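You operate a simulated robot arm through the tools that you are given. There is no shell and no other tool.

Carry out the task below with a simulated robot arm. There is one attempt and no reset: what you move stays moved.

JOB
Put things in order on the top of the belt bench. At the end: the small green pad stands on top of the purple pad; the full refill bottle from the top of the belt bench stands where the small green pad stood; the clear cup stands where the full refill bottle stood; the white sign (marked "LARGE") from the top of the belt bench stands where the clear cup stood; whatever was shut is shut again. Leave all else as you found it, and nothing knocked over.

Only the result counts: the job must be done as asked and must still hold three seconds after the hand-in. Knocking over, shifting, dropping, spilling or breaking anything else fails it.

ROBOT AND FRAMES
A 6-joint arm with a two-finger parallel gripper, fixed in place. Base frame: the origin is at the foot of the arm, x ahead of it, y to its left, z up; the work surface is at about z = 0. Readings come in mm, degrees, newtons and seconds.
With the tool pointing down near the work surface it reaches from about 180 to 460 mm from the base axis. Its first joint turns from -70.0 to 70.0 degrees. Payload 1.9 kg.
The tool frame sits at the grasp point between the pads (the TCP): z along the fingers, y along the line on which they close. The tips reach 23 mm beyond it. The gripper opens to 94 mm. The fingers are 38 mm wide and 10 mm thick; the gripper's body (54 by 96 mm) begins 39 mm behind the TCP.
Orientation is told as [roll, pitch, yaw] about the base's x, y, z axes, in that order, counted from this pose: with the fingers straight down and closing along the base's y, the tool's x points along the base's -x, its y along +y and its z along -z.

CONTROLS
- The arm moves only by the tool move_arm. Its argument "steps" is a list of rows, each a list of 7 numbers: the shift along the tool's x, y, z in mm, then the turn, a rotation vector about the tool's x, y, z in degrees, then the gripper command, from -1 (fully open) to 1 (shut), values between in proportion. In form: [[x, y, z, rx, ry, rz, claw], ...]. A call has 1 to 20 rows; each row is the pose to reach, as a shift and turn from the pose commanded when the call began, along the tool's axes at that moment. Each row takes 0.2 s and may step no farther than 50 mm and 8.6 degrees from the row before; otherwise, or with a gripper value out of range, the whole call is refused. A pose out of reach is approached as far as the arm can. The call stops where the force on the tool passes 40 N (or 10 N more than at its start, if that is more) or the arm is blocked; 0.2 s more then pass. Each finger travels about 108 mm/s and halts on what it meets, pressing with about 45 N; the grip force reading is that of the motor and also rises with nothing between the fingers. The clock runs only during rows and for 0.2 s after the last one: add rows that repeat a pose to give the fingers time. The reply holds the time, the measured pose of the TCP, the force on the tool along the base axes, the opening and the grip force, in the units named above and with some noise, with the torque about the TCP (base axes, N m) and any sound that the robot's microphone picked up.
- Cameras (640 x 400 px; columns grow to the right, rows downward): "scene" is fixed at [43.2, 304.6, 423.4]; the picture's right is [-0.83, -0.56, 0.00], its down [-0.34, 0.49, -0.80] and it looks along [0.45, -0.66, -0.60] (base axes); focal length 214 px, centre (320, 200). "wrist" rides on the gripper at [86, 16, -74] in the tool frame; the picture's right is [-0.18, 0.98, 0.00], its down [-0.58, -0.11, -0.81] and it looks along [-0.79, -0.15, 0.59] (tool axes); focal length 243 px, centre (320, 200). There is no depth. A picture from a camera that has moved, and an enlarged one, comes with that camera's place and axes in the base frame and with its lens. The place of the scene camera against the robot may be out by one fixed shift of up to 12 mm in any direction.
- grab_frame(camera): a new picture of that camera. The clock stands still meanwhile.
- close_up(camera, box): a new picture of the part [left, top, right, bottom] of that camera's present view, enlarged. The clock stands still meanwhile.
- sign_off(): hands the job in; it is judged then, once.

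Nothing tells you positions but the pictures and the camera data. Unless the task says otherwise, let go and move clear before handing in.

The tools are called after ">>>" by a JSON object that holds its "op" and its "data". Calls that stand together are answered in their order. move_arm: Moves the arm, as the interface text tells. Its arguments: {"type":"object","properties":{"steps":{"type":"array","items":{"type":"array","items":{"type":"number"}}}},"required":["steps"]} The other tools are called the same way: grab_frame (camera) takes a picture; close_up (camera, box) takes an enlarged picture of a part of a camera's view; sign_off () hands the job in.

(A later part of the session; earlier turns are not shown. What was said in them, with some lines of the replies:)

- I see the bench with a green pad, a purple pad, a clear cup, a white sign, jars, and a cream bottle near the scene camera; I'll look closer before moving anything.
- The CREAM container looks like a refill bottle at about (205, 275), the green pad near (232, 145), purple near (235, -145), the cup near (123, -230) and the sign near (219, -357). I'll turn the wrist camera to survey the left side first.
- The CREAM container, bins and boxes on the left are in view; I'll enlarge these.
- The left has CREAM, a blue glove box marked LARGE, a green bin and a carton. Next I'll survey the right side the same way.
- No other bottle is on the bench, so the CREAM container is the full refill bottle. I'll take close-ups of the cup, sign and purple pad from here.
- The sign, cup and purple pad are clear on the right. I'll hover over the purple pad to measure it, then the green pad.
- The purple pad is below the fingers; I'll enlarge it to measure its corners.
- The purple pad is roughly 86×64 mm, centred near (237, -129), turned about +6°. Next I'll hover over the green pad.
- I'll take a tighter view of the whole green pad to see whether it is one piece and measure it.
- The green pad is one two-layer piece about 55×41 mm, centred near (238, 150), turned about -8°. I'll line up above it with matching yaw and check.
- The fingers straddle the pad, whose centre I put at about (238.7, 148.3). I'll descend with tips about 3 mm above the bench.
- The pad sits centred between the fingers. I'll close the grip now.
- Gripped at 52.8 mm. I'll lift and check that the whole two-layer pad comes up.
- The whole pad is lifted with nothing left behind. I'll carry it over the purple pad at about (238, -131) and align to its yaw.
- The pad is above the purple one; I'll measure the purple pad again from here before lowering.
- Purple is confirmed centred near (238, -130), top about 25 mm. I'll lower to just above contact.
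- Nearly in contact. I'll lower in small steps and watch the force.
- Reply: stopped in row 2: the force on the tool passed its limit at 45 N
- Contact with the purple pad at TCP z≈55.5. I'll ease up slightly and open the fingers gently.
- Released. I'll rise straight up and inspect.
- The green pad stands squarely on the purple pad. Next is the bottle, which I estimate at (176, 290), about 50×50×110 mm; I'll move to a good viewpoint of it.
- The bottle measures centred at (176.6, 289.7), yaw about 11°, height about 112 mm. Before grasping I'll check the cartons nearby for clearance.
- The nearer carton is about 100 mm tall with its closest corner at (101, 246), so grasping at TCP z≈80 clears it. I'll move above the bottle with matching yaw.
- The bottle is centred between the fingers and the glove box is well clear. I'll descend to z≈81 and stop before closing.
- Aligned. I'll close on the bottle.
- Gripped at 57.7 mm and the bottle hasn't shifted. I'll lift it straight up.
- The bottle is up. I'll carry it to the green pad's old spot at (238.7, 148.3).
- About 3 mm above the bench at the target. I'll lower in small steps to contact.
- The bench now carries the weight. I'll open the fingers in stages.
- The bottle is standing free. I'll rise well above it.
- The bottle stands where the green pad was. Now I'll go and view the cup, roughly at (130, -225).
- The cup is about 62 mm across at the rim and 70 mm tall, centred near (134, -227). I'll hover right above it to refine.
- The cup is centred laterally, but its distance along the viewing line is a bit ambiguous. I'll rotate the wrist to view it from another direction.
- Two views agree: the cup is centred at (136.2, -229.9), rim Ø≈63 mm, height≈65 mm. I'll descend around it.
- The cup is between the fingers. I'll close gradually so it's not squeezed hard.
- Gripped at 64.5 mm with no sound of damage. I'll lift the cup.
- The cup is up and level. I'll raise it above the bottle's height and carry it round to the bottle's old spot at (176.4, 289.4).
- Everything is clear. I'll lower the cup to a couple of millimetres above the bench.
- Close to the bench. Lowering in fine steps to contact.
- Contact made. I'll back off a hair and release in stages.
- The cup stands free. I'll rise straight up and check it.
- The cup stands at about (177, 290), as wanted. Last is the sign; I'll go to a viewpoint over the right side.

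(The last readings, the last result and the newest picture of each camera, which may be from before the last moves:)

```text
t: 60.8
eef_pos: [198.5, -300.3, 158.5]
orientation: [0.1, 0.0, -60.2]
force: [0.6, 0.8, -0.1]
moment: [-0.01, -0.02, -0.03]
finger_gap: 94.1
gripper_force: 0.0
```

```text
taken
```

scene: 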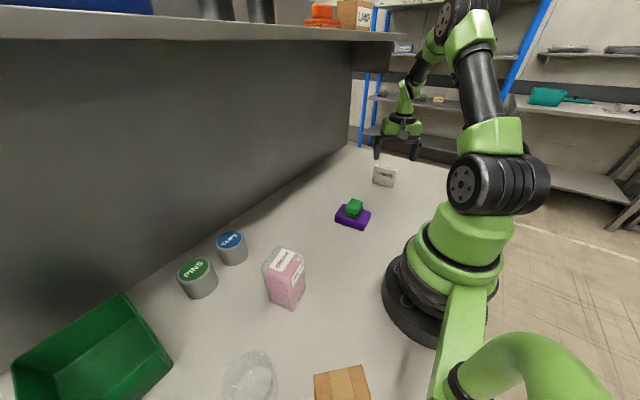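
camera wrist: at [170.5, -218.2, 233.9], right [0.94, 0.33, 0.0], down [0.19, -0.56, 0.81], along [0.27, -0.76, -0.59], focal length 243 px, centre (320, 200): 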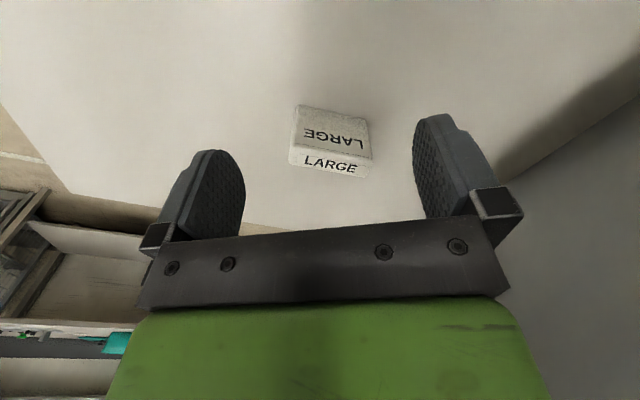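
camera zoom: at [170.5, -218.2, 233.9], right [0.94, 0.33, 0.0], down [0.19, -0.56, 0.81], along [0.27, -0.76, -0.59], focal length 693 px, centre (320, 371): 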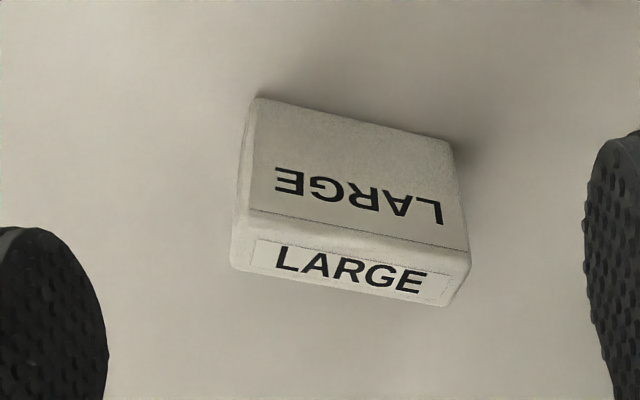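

The sign is about 78×30×60 mm, centred near (238.7, -377), turned about 5°. I'll move above it with the fingers front and back of it.

>>> {"op": "move_arm", "data": {"steps": [[-10.8, -0.6, 2, 0, 0, -8.1, -1], [-21.5, -1.3, 4, 0, 0, -16.3, -1], [-32.3, -1.9, 8, 0, 0, -24.4, -1], [-43, -2.5, 14, 0, 0, -32.5, -1], [-53.8, -3.1, 20, 0, 0, -40.7, -1], [-64.5, -3.8, 28, 0, 0, -48.8, -1], [-75.3, -4.4, 36, 0, 0, -57, -1], [-86, -5, 45, 0, 0, -65.1, -1], [-86, -5, 45, 0, 0, -65.1, -1]]}}

>>> {"op": "grab_frame", "data": {"camera": "wrist"}}

>>> {"op": "close_up", "data": {"camera": "wrist", "box": [220, 20, 420, 180]}}

>>> {"op": "close_up", "data": {"camera": "scene", "box": [320, 90, 480, 220]}}

```text
t: 62.8
eef_pos: [238.2, -375.8, 113.7]
orientation: [0.1, -0.2, 5.2]
force: [0.0, -0.1, -0.5]
moment: [-0.01, -0.02, 0.0]
finger_gap: 93.6
gripper_force: 0.0
```

```text
taken
camera wrist: at [151.0, -369.5, 188.6], right [0.1, 1.0, 0.0], down [0.59, -0.06, 0.81], along [0.8, -0.08, -0.59], focal length 243 px, centre (320, 200)
```

wrist: 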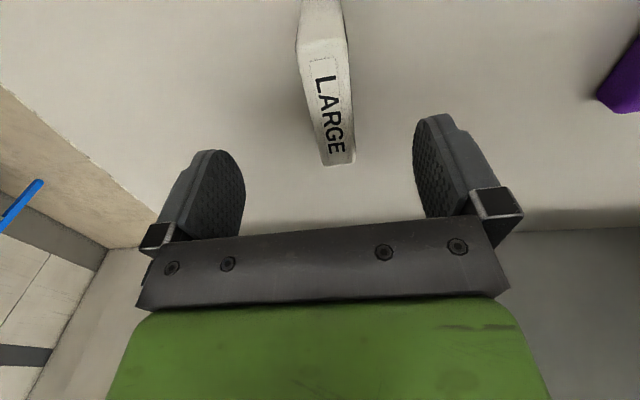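

```text
2.50 times, centred on (320, 100) of wrist
camera zoom: at [151.0, -369.5, 188.6], right [0.1, 1.0, 0.0], down [0.59, -0.06, 0.81], along [0.8, -0.08, -0.59], focal length 606 px, centre (320, 450)
```

zoom: 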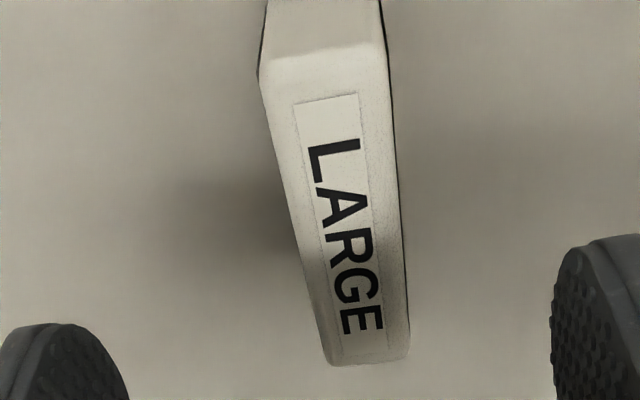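

```text
3.08 times, centred on (400, 155) of scene
camera zoom: at [43.2, 304.6, 423.4], right [-0.83, -0.56, 0.0], down [-0.34, 0.49, -0.8], along [0.45, -0.66, -0.6], focal length 660 px, centre (74, 338)
```

zoom: 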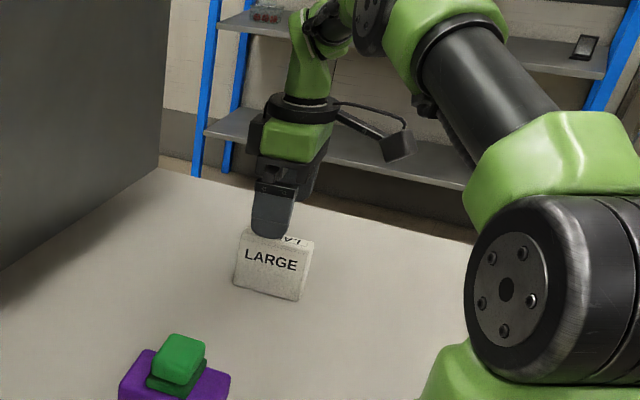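

The sign's centre line is about 7 mm toward +y of my tool axis. I'll shift over and lower part-way, then check again.

>>> {"op": "move_arm", "data": {"steps": [[-0.7, 3.5, 5, 0, 0, 0, -1], [-1.3, 7, 12, 0, 0, 0, -1], [-1.3, 7, 20, 0, 0, 0, -1], [-1.3, 7, 20, 0, 0, 0, -1]]}}

>>> {"op": "close_up", "data": {"camera": "wrist", "box": [190, 20, 450, 200]}}

>>> {"op": "close_up", "data": {"camera": "scene", "box": [320, 90, 480, 220]}}

```text
t: 63.8
eef_pos: [238.6, -369.3, 93.9]
orientation: [0.0, -0.1, 5.2]
force: [1.5, 0.7, -0.2]
moment: [0.0, -0.01, 0.01]
finger_gap: 94.0
gripper_force: 0.1
```

```text
2.22 times, centred on (320, 110) of wrist
camera zoom: at [151.4, -361.9, 169.3], right [0.1, 1.0, 0.0], down [0.59, -0.06, 0.81], along [0.8, -0.08, -0.59], focal length 539 px, centre (320, 400)
```

zoom: 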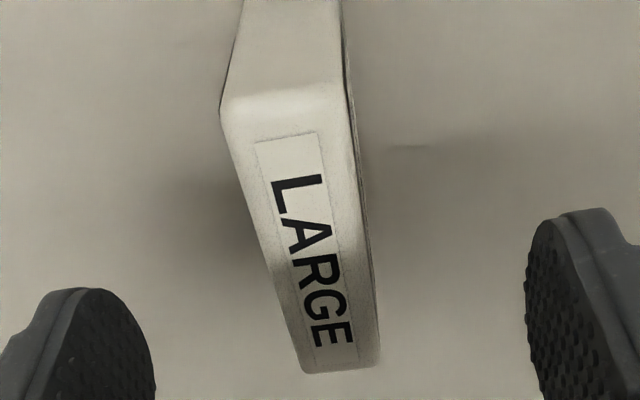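

```text
3.08 times, centred on (400, 155) of scene
camera zoom: at [43.2, 304.6, 423.4], right [-0.83, -0.56, 0.0], down [-0.34, 0.49, -0.8], along [0.45, -0.66, -0.6], focal length 660 px, centre (74, 338)
```

zoom: 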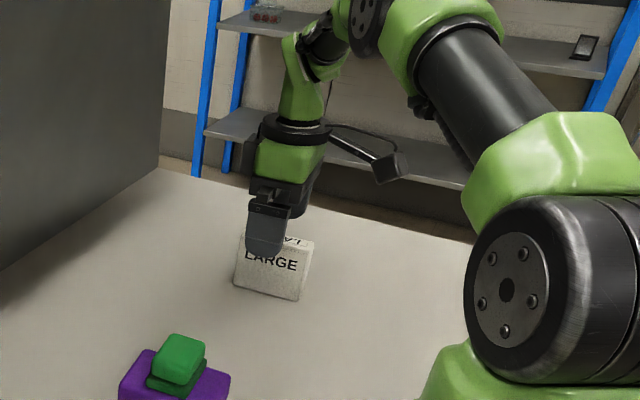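

Nearly centred; a small correction and then I'll descend to z≈35.

>>> {"op": "move_arm", "data": {"steps": [[-0.8, -1.5, 10, 0, 0, 0, -1], [-1.5, -1.5, 22, 0, 0, 0, -1], [-1.5, -1.5, 36, 0, 0, 0, -1], [-1.5, -1.5, 48, 0, 0, 0, -1], [-1.5, -1.5, 56, 0, 0, 0, -1], [-1.5, -1.5, 60, 0, 0, 0, -1], [-1.5, -1.5, 60, 0, 0, 0, -1]]}}

>>> {"op": "grab_frame", "data": {"camera": "wrist"}}

>>> {"op": "close_up", "data": {"camera": "scene", "box": [320, 90, 480, 220]}}

```text
t: 65.4
eef_pos: [239.6, -371.1, 33.8]
orientation: [0.0, 0.0, 5.2]
force: [-0.1, 1.0, -0.3]
moment: [0.0, 0.04, 0.01]
finger_gap: 93.8
gripper_force: 0.1
```

```text
taken
camera wrist: at [153.0, -363.2, 109.3], right [0.1, 1.0, 0.0], down [0.59, -0.06, 0.81], along [0.8, -0.08, -0.59], focal length 243 px, centre (320, 200)
```

wrist: 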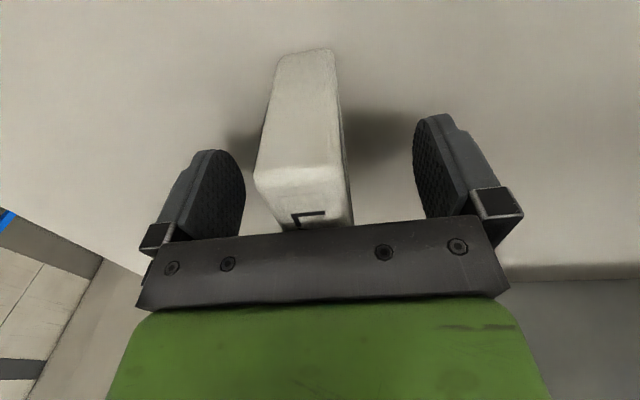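

```text
3.08 times, centred on (400, 155) of scene
camera zoom: at [43.2, 304.6, 423.4], right [-0.83, -0.56, 0.0], down [-0.34, 0.49, -0.8], along [0.45, -0.66, -0.6], focal length 660 px, centre (74, 338)
```

zoom: 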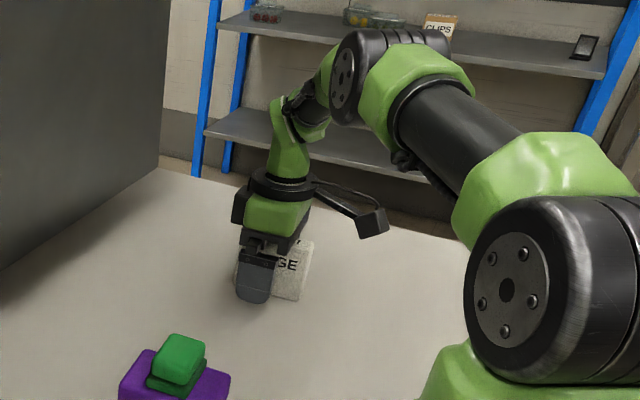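

Fingers straddle the sign. I'll zoom on its base to fix its offset from the tool before gripping.

>>> {"op": "close_up", "data": {"camera": "wrist", "box": [220, 30, 400, 160]}}

```text
3.08 times, centred on (310, 95) of wrist
camera zoom: at [153.0, -363.2, 109.3], right [0.1, 1.0, 0.0], down [0.59, -0.06, 0.81], along [0.8, -0.08, -0.59], focal length 746 px, centre (351, 523)
```

zoom: 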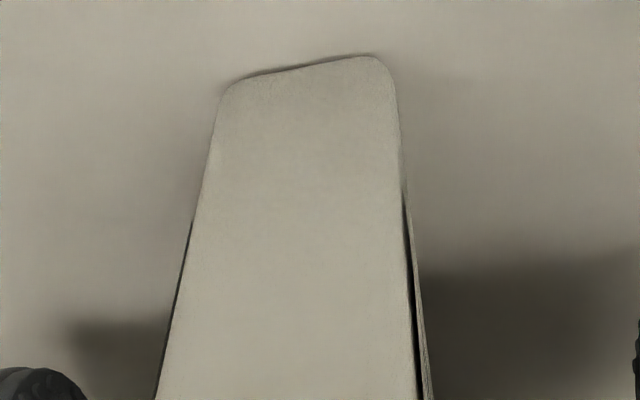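

The sign's centre sits about 3 mm behind the tool axis in x, fine for gripping. Closing now.

>>> {"op": "move_arm", "data": {"steps": [[0, 0, 0, 0, 0, 0, -0.2], [0, 0, 0, 0, 0, 0, 0.2], [0, 0, 0, 0, 0, 0, 0.4], [0, 0, 0, 0, 0, 0, 1], [0, 0, 0, 0, 0, 0, 1], [0, 0, 0, 0, 0, 0, 1]]}}

>>> {"op": "grab_frame", "data": {"camera": "wrist"}}

```text
t: 66.8
eef_pos: [240.0, -370.9, 34.5]
orientation: [0.0, -0.1, 5.1]
force: [0.1, -0.6, -0.4]
moment: [-0.01, -0.03, -0.03]
finger_gap: 23.6
gripper_force: 45.1
```

```text
taken
camera wrist: at [153.0, -363.2, 109.4], right [0.1, 1.0, 0.0], down [0.59, -0.06, 0.81], along [0.8, -0.08, -0.59], focal length 243 px, centre (320, 200)
```

wrist: 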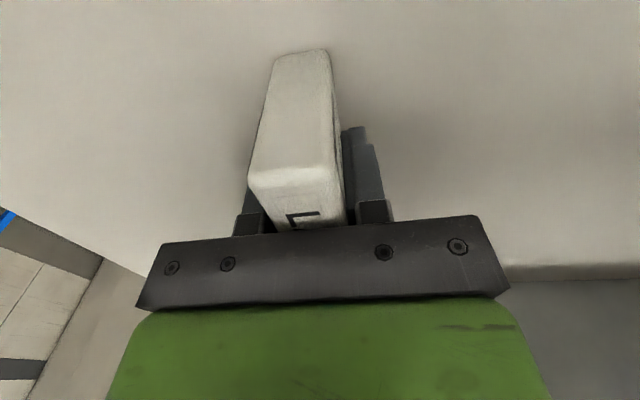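

Gripped at 23.6 mm. I'll lift the sign.

>>> {"op": "move_arm", "data": {"steps": [[0, 0, -3, 0, 0, 0, 1], [0, 0, -9, 0, 0, 0, 1], [0, 0, -20, 0, 0, 0, 1], [0, 0, -36, 0, 0, 0, 1], [0, 0, -55, 0, 0, 0, 1], [0, 0, -75, 0, 0, 0, 1], [0, 0, -75, 0, 0, 0, 1]]}}

>>> {"op": "grab_frame", "data": {"camera": "wrist"}}

>>> {"op": "close_up", "data": {"camera": "scene", "box": [320, 90, 480, 220]}}

```text
t: 68.4
eef_pos: [240.6, -370.9, 109.6]
orientation: [0.0, -0.1, 5.1]
force: [0.3, -0.3, -1.1]
moment: [-0.04, -0.03, -0.02]
finger_gap: 23.3
gripper_force: 45.1
```

```text
taken
camera wrist: at [153.4, -363.4, 184.7], right [0.1, 1.0, 0.0], down [0.59, -0.06, 0.81], along [0.8, -0.08, -0.59], focal length 243 px, centre (320, 200)
```

wrist: 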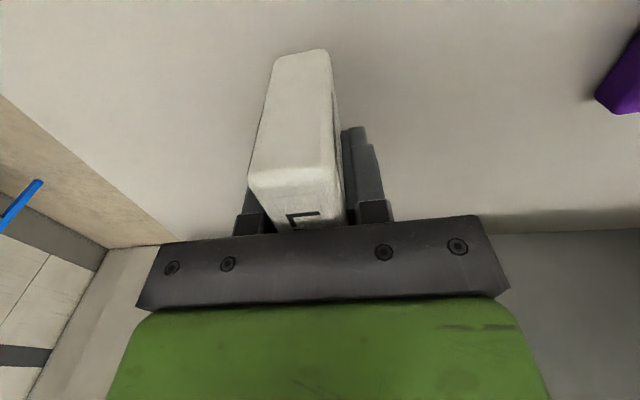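

```text
3.08 times, centred on (400, 155) of scene
camera zoom: at [43.2, 304.6, 423.4], right [-0.83, -0.56, 0.0], down [-0.34, 0.49, -0.8], along [0.45, -0.66, -0.6], focal length 660 px, centre (74, 338)
```

zoom: 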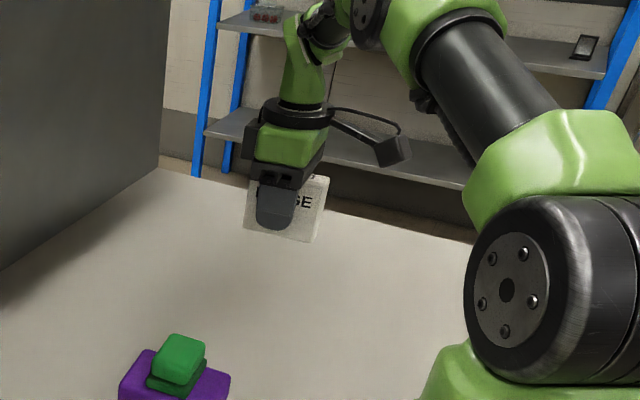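

The sign is lifted and upright. I'll carry it to the cup's old spot at (136.2, -229.9), compensating for the 3 mm offset.

>>> {"op": "move_arm", "data": {"steps": [[14.8, 25, 0, 0, 0, 0, 1], [29.6, 50.1, 0, 0, 0, 0, 1], [44.4, 75.1, 0, 0, 0, 0, 1], [59.2, 100.1, 0, 0, 0, 0, 1], [74, 125.2, 0, 0, 0, 0, 1], [88.8, 150.2, 0, 0, 0, 0, 1], [88.8, 150.2, 0, 0, 0, 0, 1], [88.8, 150.2, 18, 0, 0, 0, 1], [88.8, 150.2, 36, 0, 0, 0, 1], [88.8, 150.2, 52, 0, 0, 0, 1], [88.8, 150.2, 64, 0, 0, 0, 1], [88.8, 150.2, 71, 0, 0, 0, 1], [88.8, 150.2, 71, 0, 0, 0, 1]]}}

>>> {"op": "grab_frame", "data": {"camera": "wrist"}}

>>> {"op": "close_up", "data": {"camera": "scene", "box": [310, 110, 470, 240]}}

```text
t: 71.2
eef_pos: [139.6, -228.7, 39.0]
orientation: [0.1, -0.1, 5.1]
force: [0.6, 0.1, -1.8]
moment: [-0.02, 0.0, 0.01]
finger_gap: 23.6
gripper_force: 44.4
```

```text
taken
camera wrist: at [51.8, -221.7, 113.3], right [0.1, 1.0, 0.0], down [0.59, -0.06, 0.81], along [0.8, -0.08, -0.59], focal length 243 px, centre (320, 200)
```

wrist: 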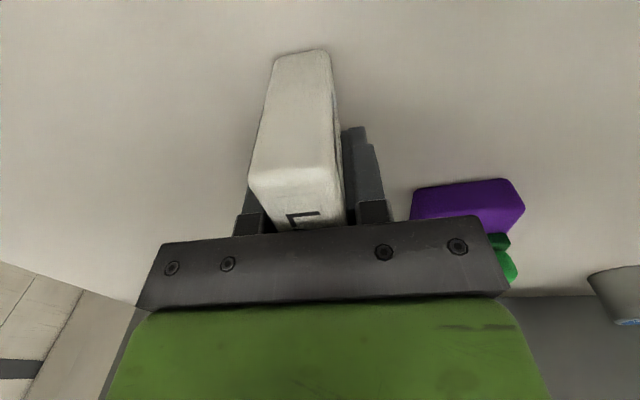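

```text
3.08 times, centred on (390, 175) of scene
camera zoom: at [43.2, 304.6, 423.4], right [-0.83, -0.56, 0.0], down [-0.34, 0.49, -0.8], along [0.45, -0.66, -0.6], focal length 660 px, centre (105, 277)
```

zoom: 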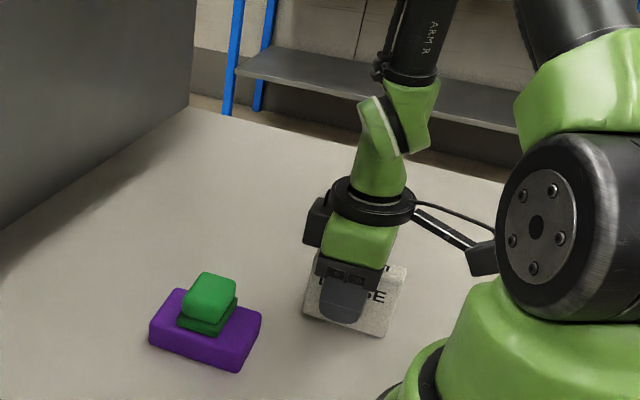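

About 4 mm above the bench. Lowering in fine steps.

>>> {"op": "move_arm", "data": {"steps": [[0, 0, 1, 0, 0, 0, 1], [0, 0, 2, 0, 0, 0, 1], [0, 0, 3, 0, 0, 0, 1], [0, 0, 3, 0, 0, 0, 1]]}}

```text
t: 72.2
eef_pos: [138.9, -228.6, 35.8]
orientation: [0.0, -0.2, 5.1]
force: [-0.4, -0.3, -1.7]
moment: [0.0, -0.03, 0.01]
finger_gap: 23.3
gripper_force: 44.8
```

>>> {"op": "move_arm", "data": {"steps": [[0, 0, 0.4, 0, 0, 0, 1], [0, 0, 0.7, 0, 0, 0, 1], [0, 0, 0.7, 0, 0, 0, 1]]}}

```text
t: 73.0
eef_pos: [137.7, -229.7, 34.8]
orientation: [0.1, -0.1, 5.1]
force: [-0.8, -0.9, -1.3]
moment: [0.01, -0.01, 0.01]
finger_gap: 23.7
gripper_force: 45.5
```

>>> {"op": "move_arm", "data": {"steps": [[0, 0, 0.4, 0, 0, 0, 1], [0, 0, 0.4, 0, 0, 0, 1]]}}

```text
t: 73.6
eef_pos: [139.5, -228.9, 35.7]
orientation: [0.0, -0.1, 5.0]
force: [-3.8, -0.2, 10.3]
moment: [0.01, 0.08, 0.0]
finger_gap: 23.4
gripper_force: 44.9
```

Contact. I'll ease up a hair and open in stages.

>>> {"op": "move_arm", "data": {"steps": [[0, 0, -0.2, 0, 0, 0, 1], [0, 0, -0.2, 0, 0, 0, 0.4], [0, 0, -0.2, 0, 0, 0, 0.3], [0, 0, -0.2, 0, 0, 0, 0], [0, 0, -0.2, 0, 0, 0, -0.4], [0, 0, -0.2, 0, 0, 0, -0.8], [0, 0, -0.2, 0, 0, 0, -0.8]]}}

>>> {"op": "grab_frame", "data": {"camera": "wrist"}}

>>> {"op": "close_up", "data": {"camera": "scene", "box": [310, 110, 470, 240]}}

```text
t: 75.2
eef_pos: [139.2, -229.4, 35.3]
orientation: [0.0, -0.1, 5.0]
force: [0.6, -0.1, 0.2]
moment: [0.02, -0.01, 0.0]
finger_gap: 84.4
gripper_force: 0.0
```

```text
taken
camera wrist: at [51.7, -221.5, 109.4], right [0.1, 1.0, 0.0], down [0.59, -0.06, 0.81], along [0.8, -0.08, -0.59], focal length 243 px, centre (320, 200)
```

wrist: 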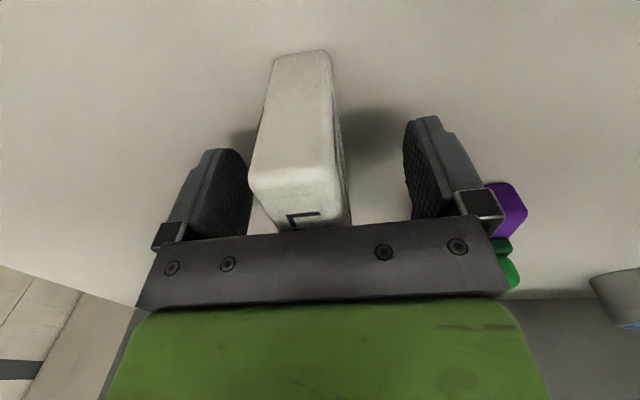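

```text
3.08 times, centred on (390, 175) of scene
camera zoom: at [43.2, 304.6, 423.4], right [-0.83, -0.56, 0.0], down [-0.34, 0.49, -0.8], along [0.45, -0.66, -0.6], focal length 660 px, centre (105, 277)
```

zoom: 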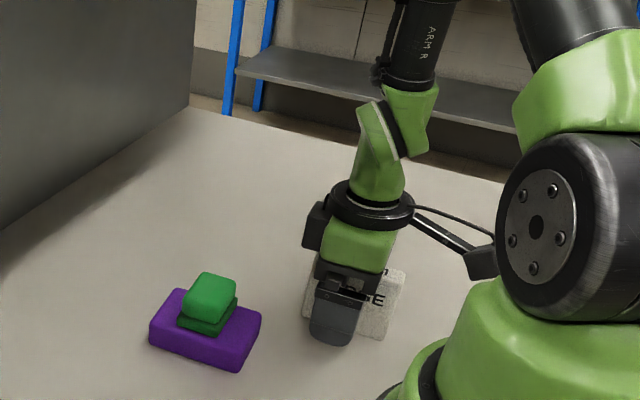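

The sign stands by itself. I'll rise straight up and then move clear to inspect the whole scene.

>>> {"op": "move_arm", "data": {"steps": [[0, 0, -10, 0, 0, 0, -0.8], [0, 0, -25, 0, 0, 0, -0.8], [0, 0, -45, 0, 0, 0, -0.8], [0, 0, -70, 0, 0, 0, -0.8], [0, 0, -100, 0, 0, 0, -0.8], [0, 0, -130, 0, 0, 0, -0.8], [0, 0, -160, 0, 0, 0, -0.8], [0, 0, -160, 0, 0, 0, -0.8]]}}

>>> {"op": "grab_frame", "data": {"camera": "wrist"}}

>>> {"op": "close_up", "data": {"camera": "wrist", "box": [240, 0, 400, 110]}}

>>> {"op": "grab_frame", "data": {"camera": "scene"}}

>>> {"op": "close_up", "data": {"camera": "scene", "box": [310, 140, 450, 240]}}

>>> {"op": "close_up", "data": {"camera": "scene", "box": [160, 220, 400, 400]}}

```text
t: 77.0
eef_pos: [138.9, -229.0, 194.0]
orientation: [0.1, 0.0, 5.1]
force: [0.8, 0.3, 0.0]
moment: [0.03, 0.01, 0.01]
finger_gap: 84.8
gripper_force: 0.0
```

```text
taken
camera wrist: at [51.0, -221.3, 269.9], right [0.1, 1.0, 0.0], down [0.59, -0.06, 0.81], along [0.8, -0.08, -0.59], focal length 243 px, centre (320, 200)
```

wrist: 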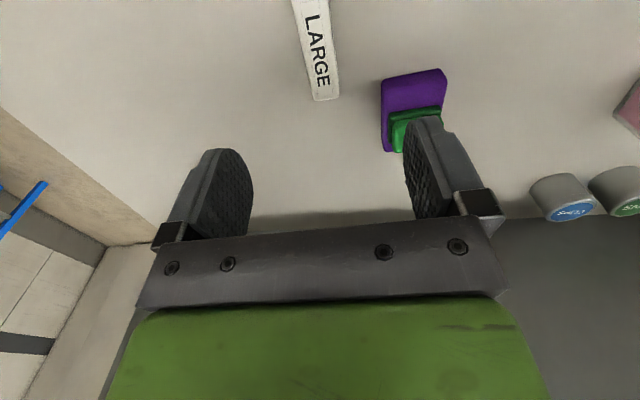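

```text
3.64 times, centred on (320, 55) of wrist
camera zoom: at [51.0, -221.3, 269.9], right [0.1, 1.0, 0.0], down [0.59, -0.06, 0.81], along [0.8, -0.08, -0.59], focal length 882 px, centre (320, 727)
```

zoom: 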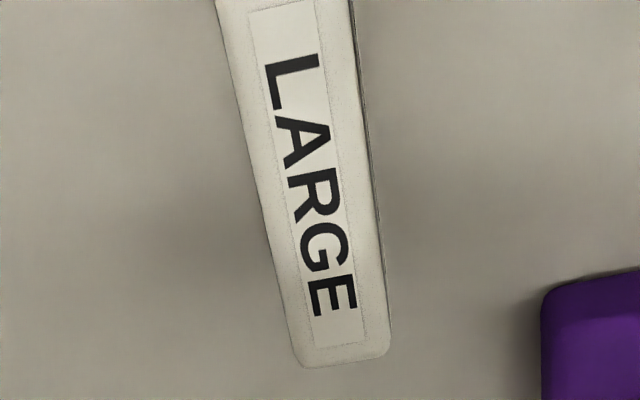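

```text
taken
```

scene: 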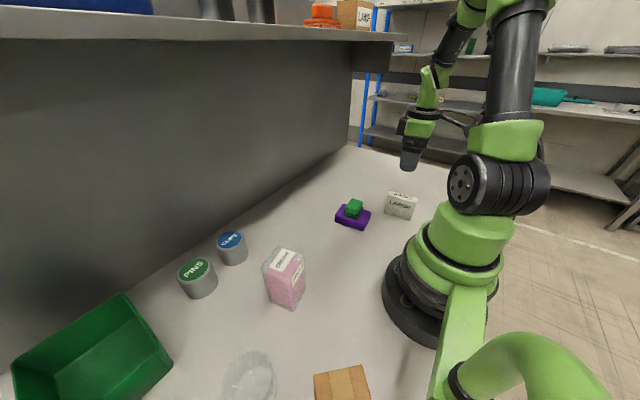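

```text
4.00 times, centred on (380, 190) of scene
camera zoom: at [43.2, 304.6, 423.4], right [-0.83, -0.56, 0.0], down [-0.34, 0.49, -0.8], along [0.45, -0.66, -0.6], focal length 858 px, centre (80, 240)
```

zoom: 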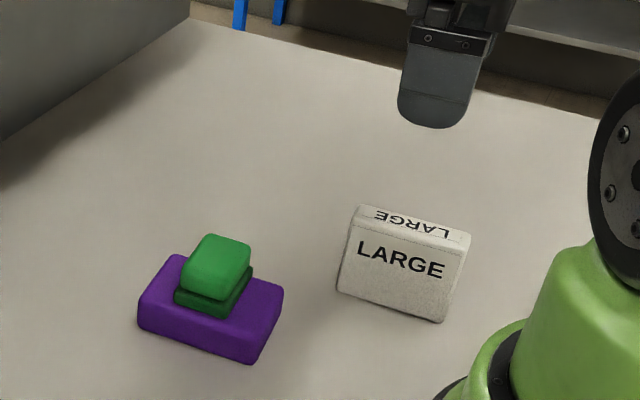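

```text
2.22 times, centred on (280, 310) of scene
camera zoom: at [43.2, 304.6, 423.4], right [-0.83, -0.56, 0.0], down [-0.34, 0.49, -0.8], along [0.45, -0.66, -0.6], focal length 477 px, centre (409, -44)
```

zoom: 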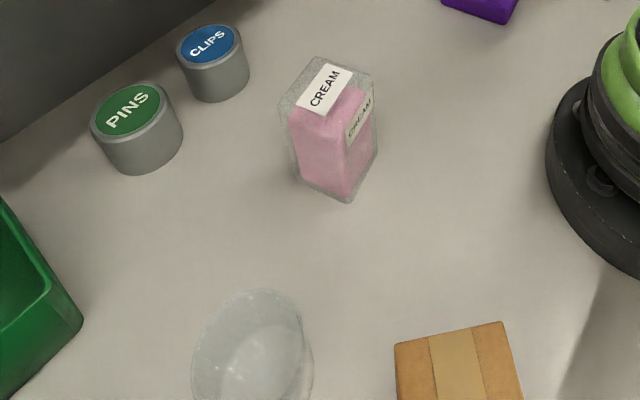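

All four pieces are in place: the green pad on the purple one, the bottle at the green pad's spot, the cup at the bottle's spot, the sign at the cup's spot, and nothing else disturbed. I'll move the arm up to a clear position and take a last look.

>>> {"op": "move_arm", "data": {"steps": [[-10, 20, -20, 0, 0, 0, -0.8], [-25, 50, -40, 0, 0, 0, -0.8], [-40, 85, -60, 0, 0, 0, -0.8], [-55, 120, -80, 0, 0, 0, -0.8], [-70, 155, -100, 0, 0, 0, -0.8], [-85, 190, -120, 0, 0, 0, -0.8], [-85, 190, -120, 0, 0, 0, -0.8], [-85, 190, -120, 0, 0, 0, -0.8]]}}

>>> {"op": "grab_frame", "data": {"camera": "scene"}}

>>> {"op": "grab_frame", "data": {"camera": "wrist"}}

```text
t: 78.8
eef_pos: [205.5, -31.9, 314.2]
orientation: [0.1, -0.1, 4.9]
force: [0.2, -0.2, -0.3]
moment: [-0.01, -0.02, 0.04]
finger_gap: 84.7
gripper_force: 0.0
```

```text
taken
```

scene: 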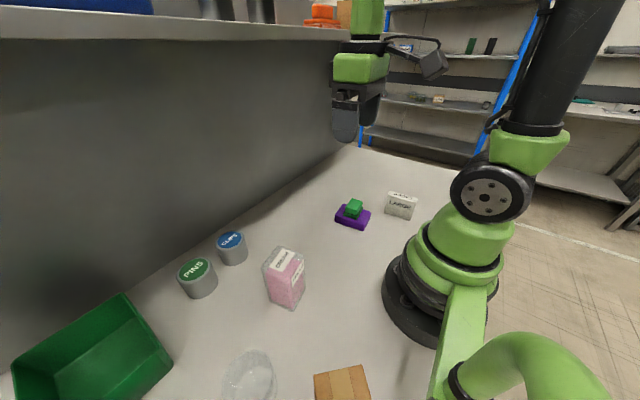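

```text
taken
camera wrist: at [119.0, -24.0, 390.0], right [0.1, 1.0, 0.0], down [0.59, -0.06, 0.81], along [0.8, -0.08, -0.59], focal length 243 px, centre (320, 200)
```

wrist: 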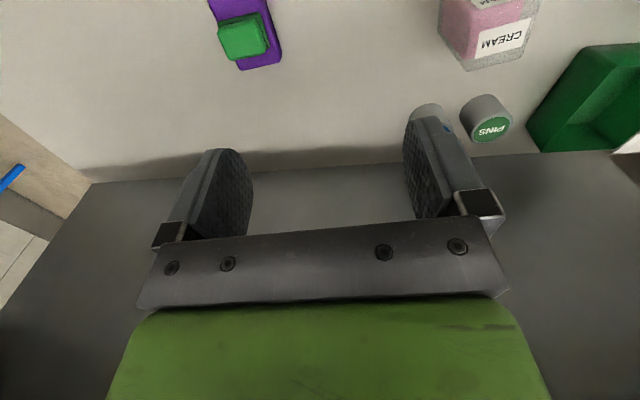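

Everything stands upright at its target, nothing else has moved, nothing was opened, and the arm is clear. I'm handing the job in.

>>> {"op": "sign_off", "data": {}}

```text
The job is handed in.
```

The bench is in the order you asked for, and I've handed the job in; no verdict came back with the hand-in. In the last camera pictures everything stood upright at its target, and the arm was clear. Positions below are read from the cameras, good to a few millimetres.

- **Green pad:** it stands on top of the purple pad, close to the centre. The purple pad has not visibly moved.
- **Refill bottle:** it stands where the green pad was, near (238, 150). I took the pink container marked "CREAM" to be the full refill bottle, as it was the only bottle in view on the bench.
- **Clear cup:** it stands where the bottle was, near (177, 290).
- **White "LARGE" sign:** it stands where the cup was, near (138, -230), facing the same way as before.

I opened nothing, so nothing needed shutting again. The jars, boxes and green bin looked unmoved.
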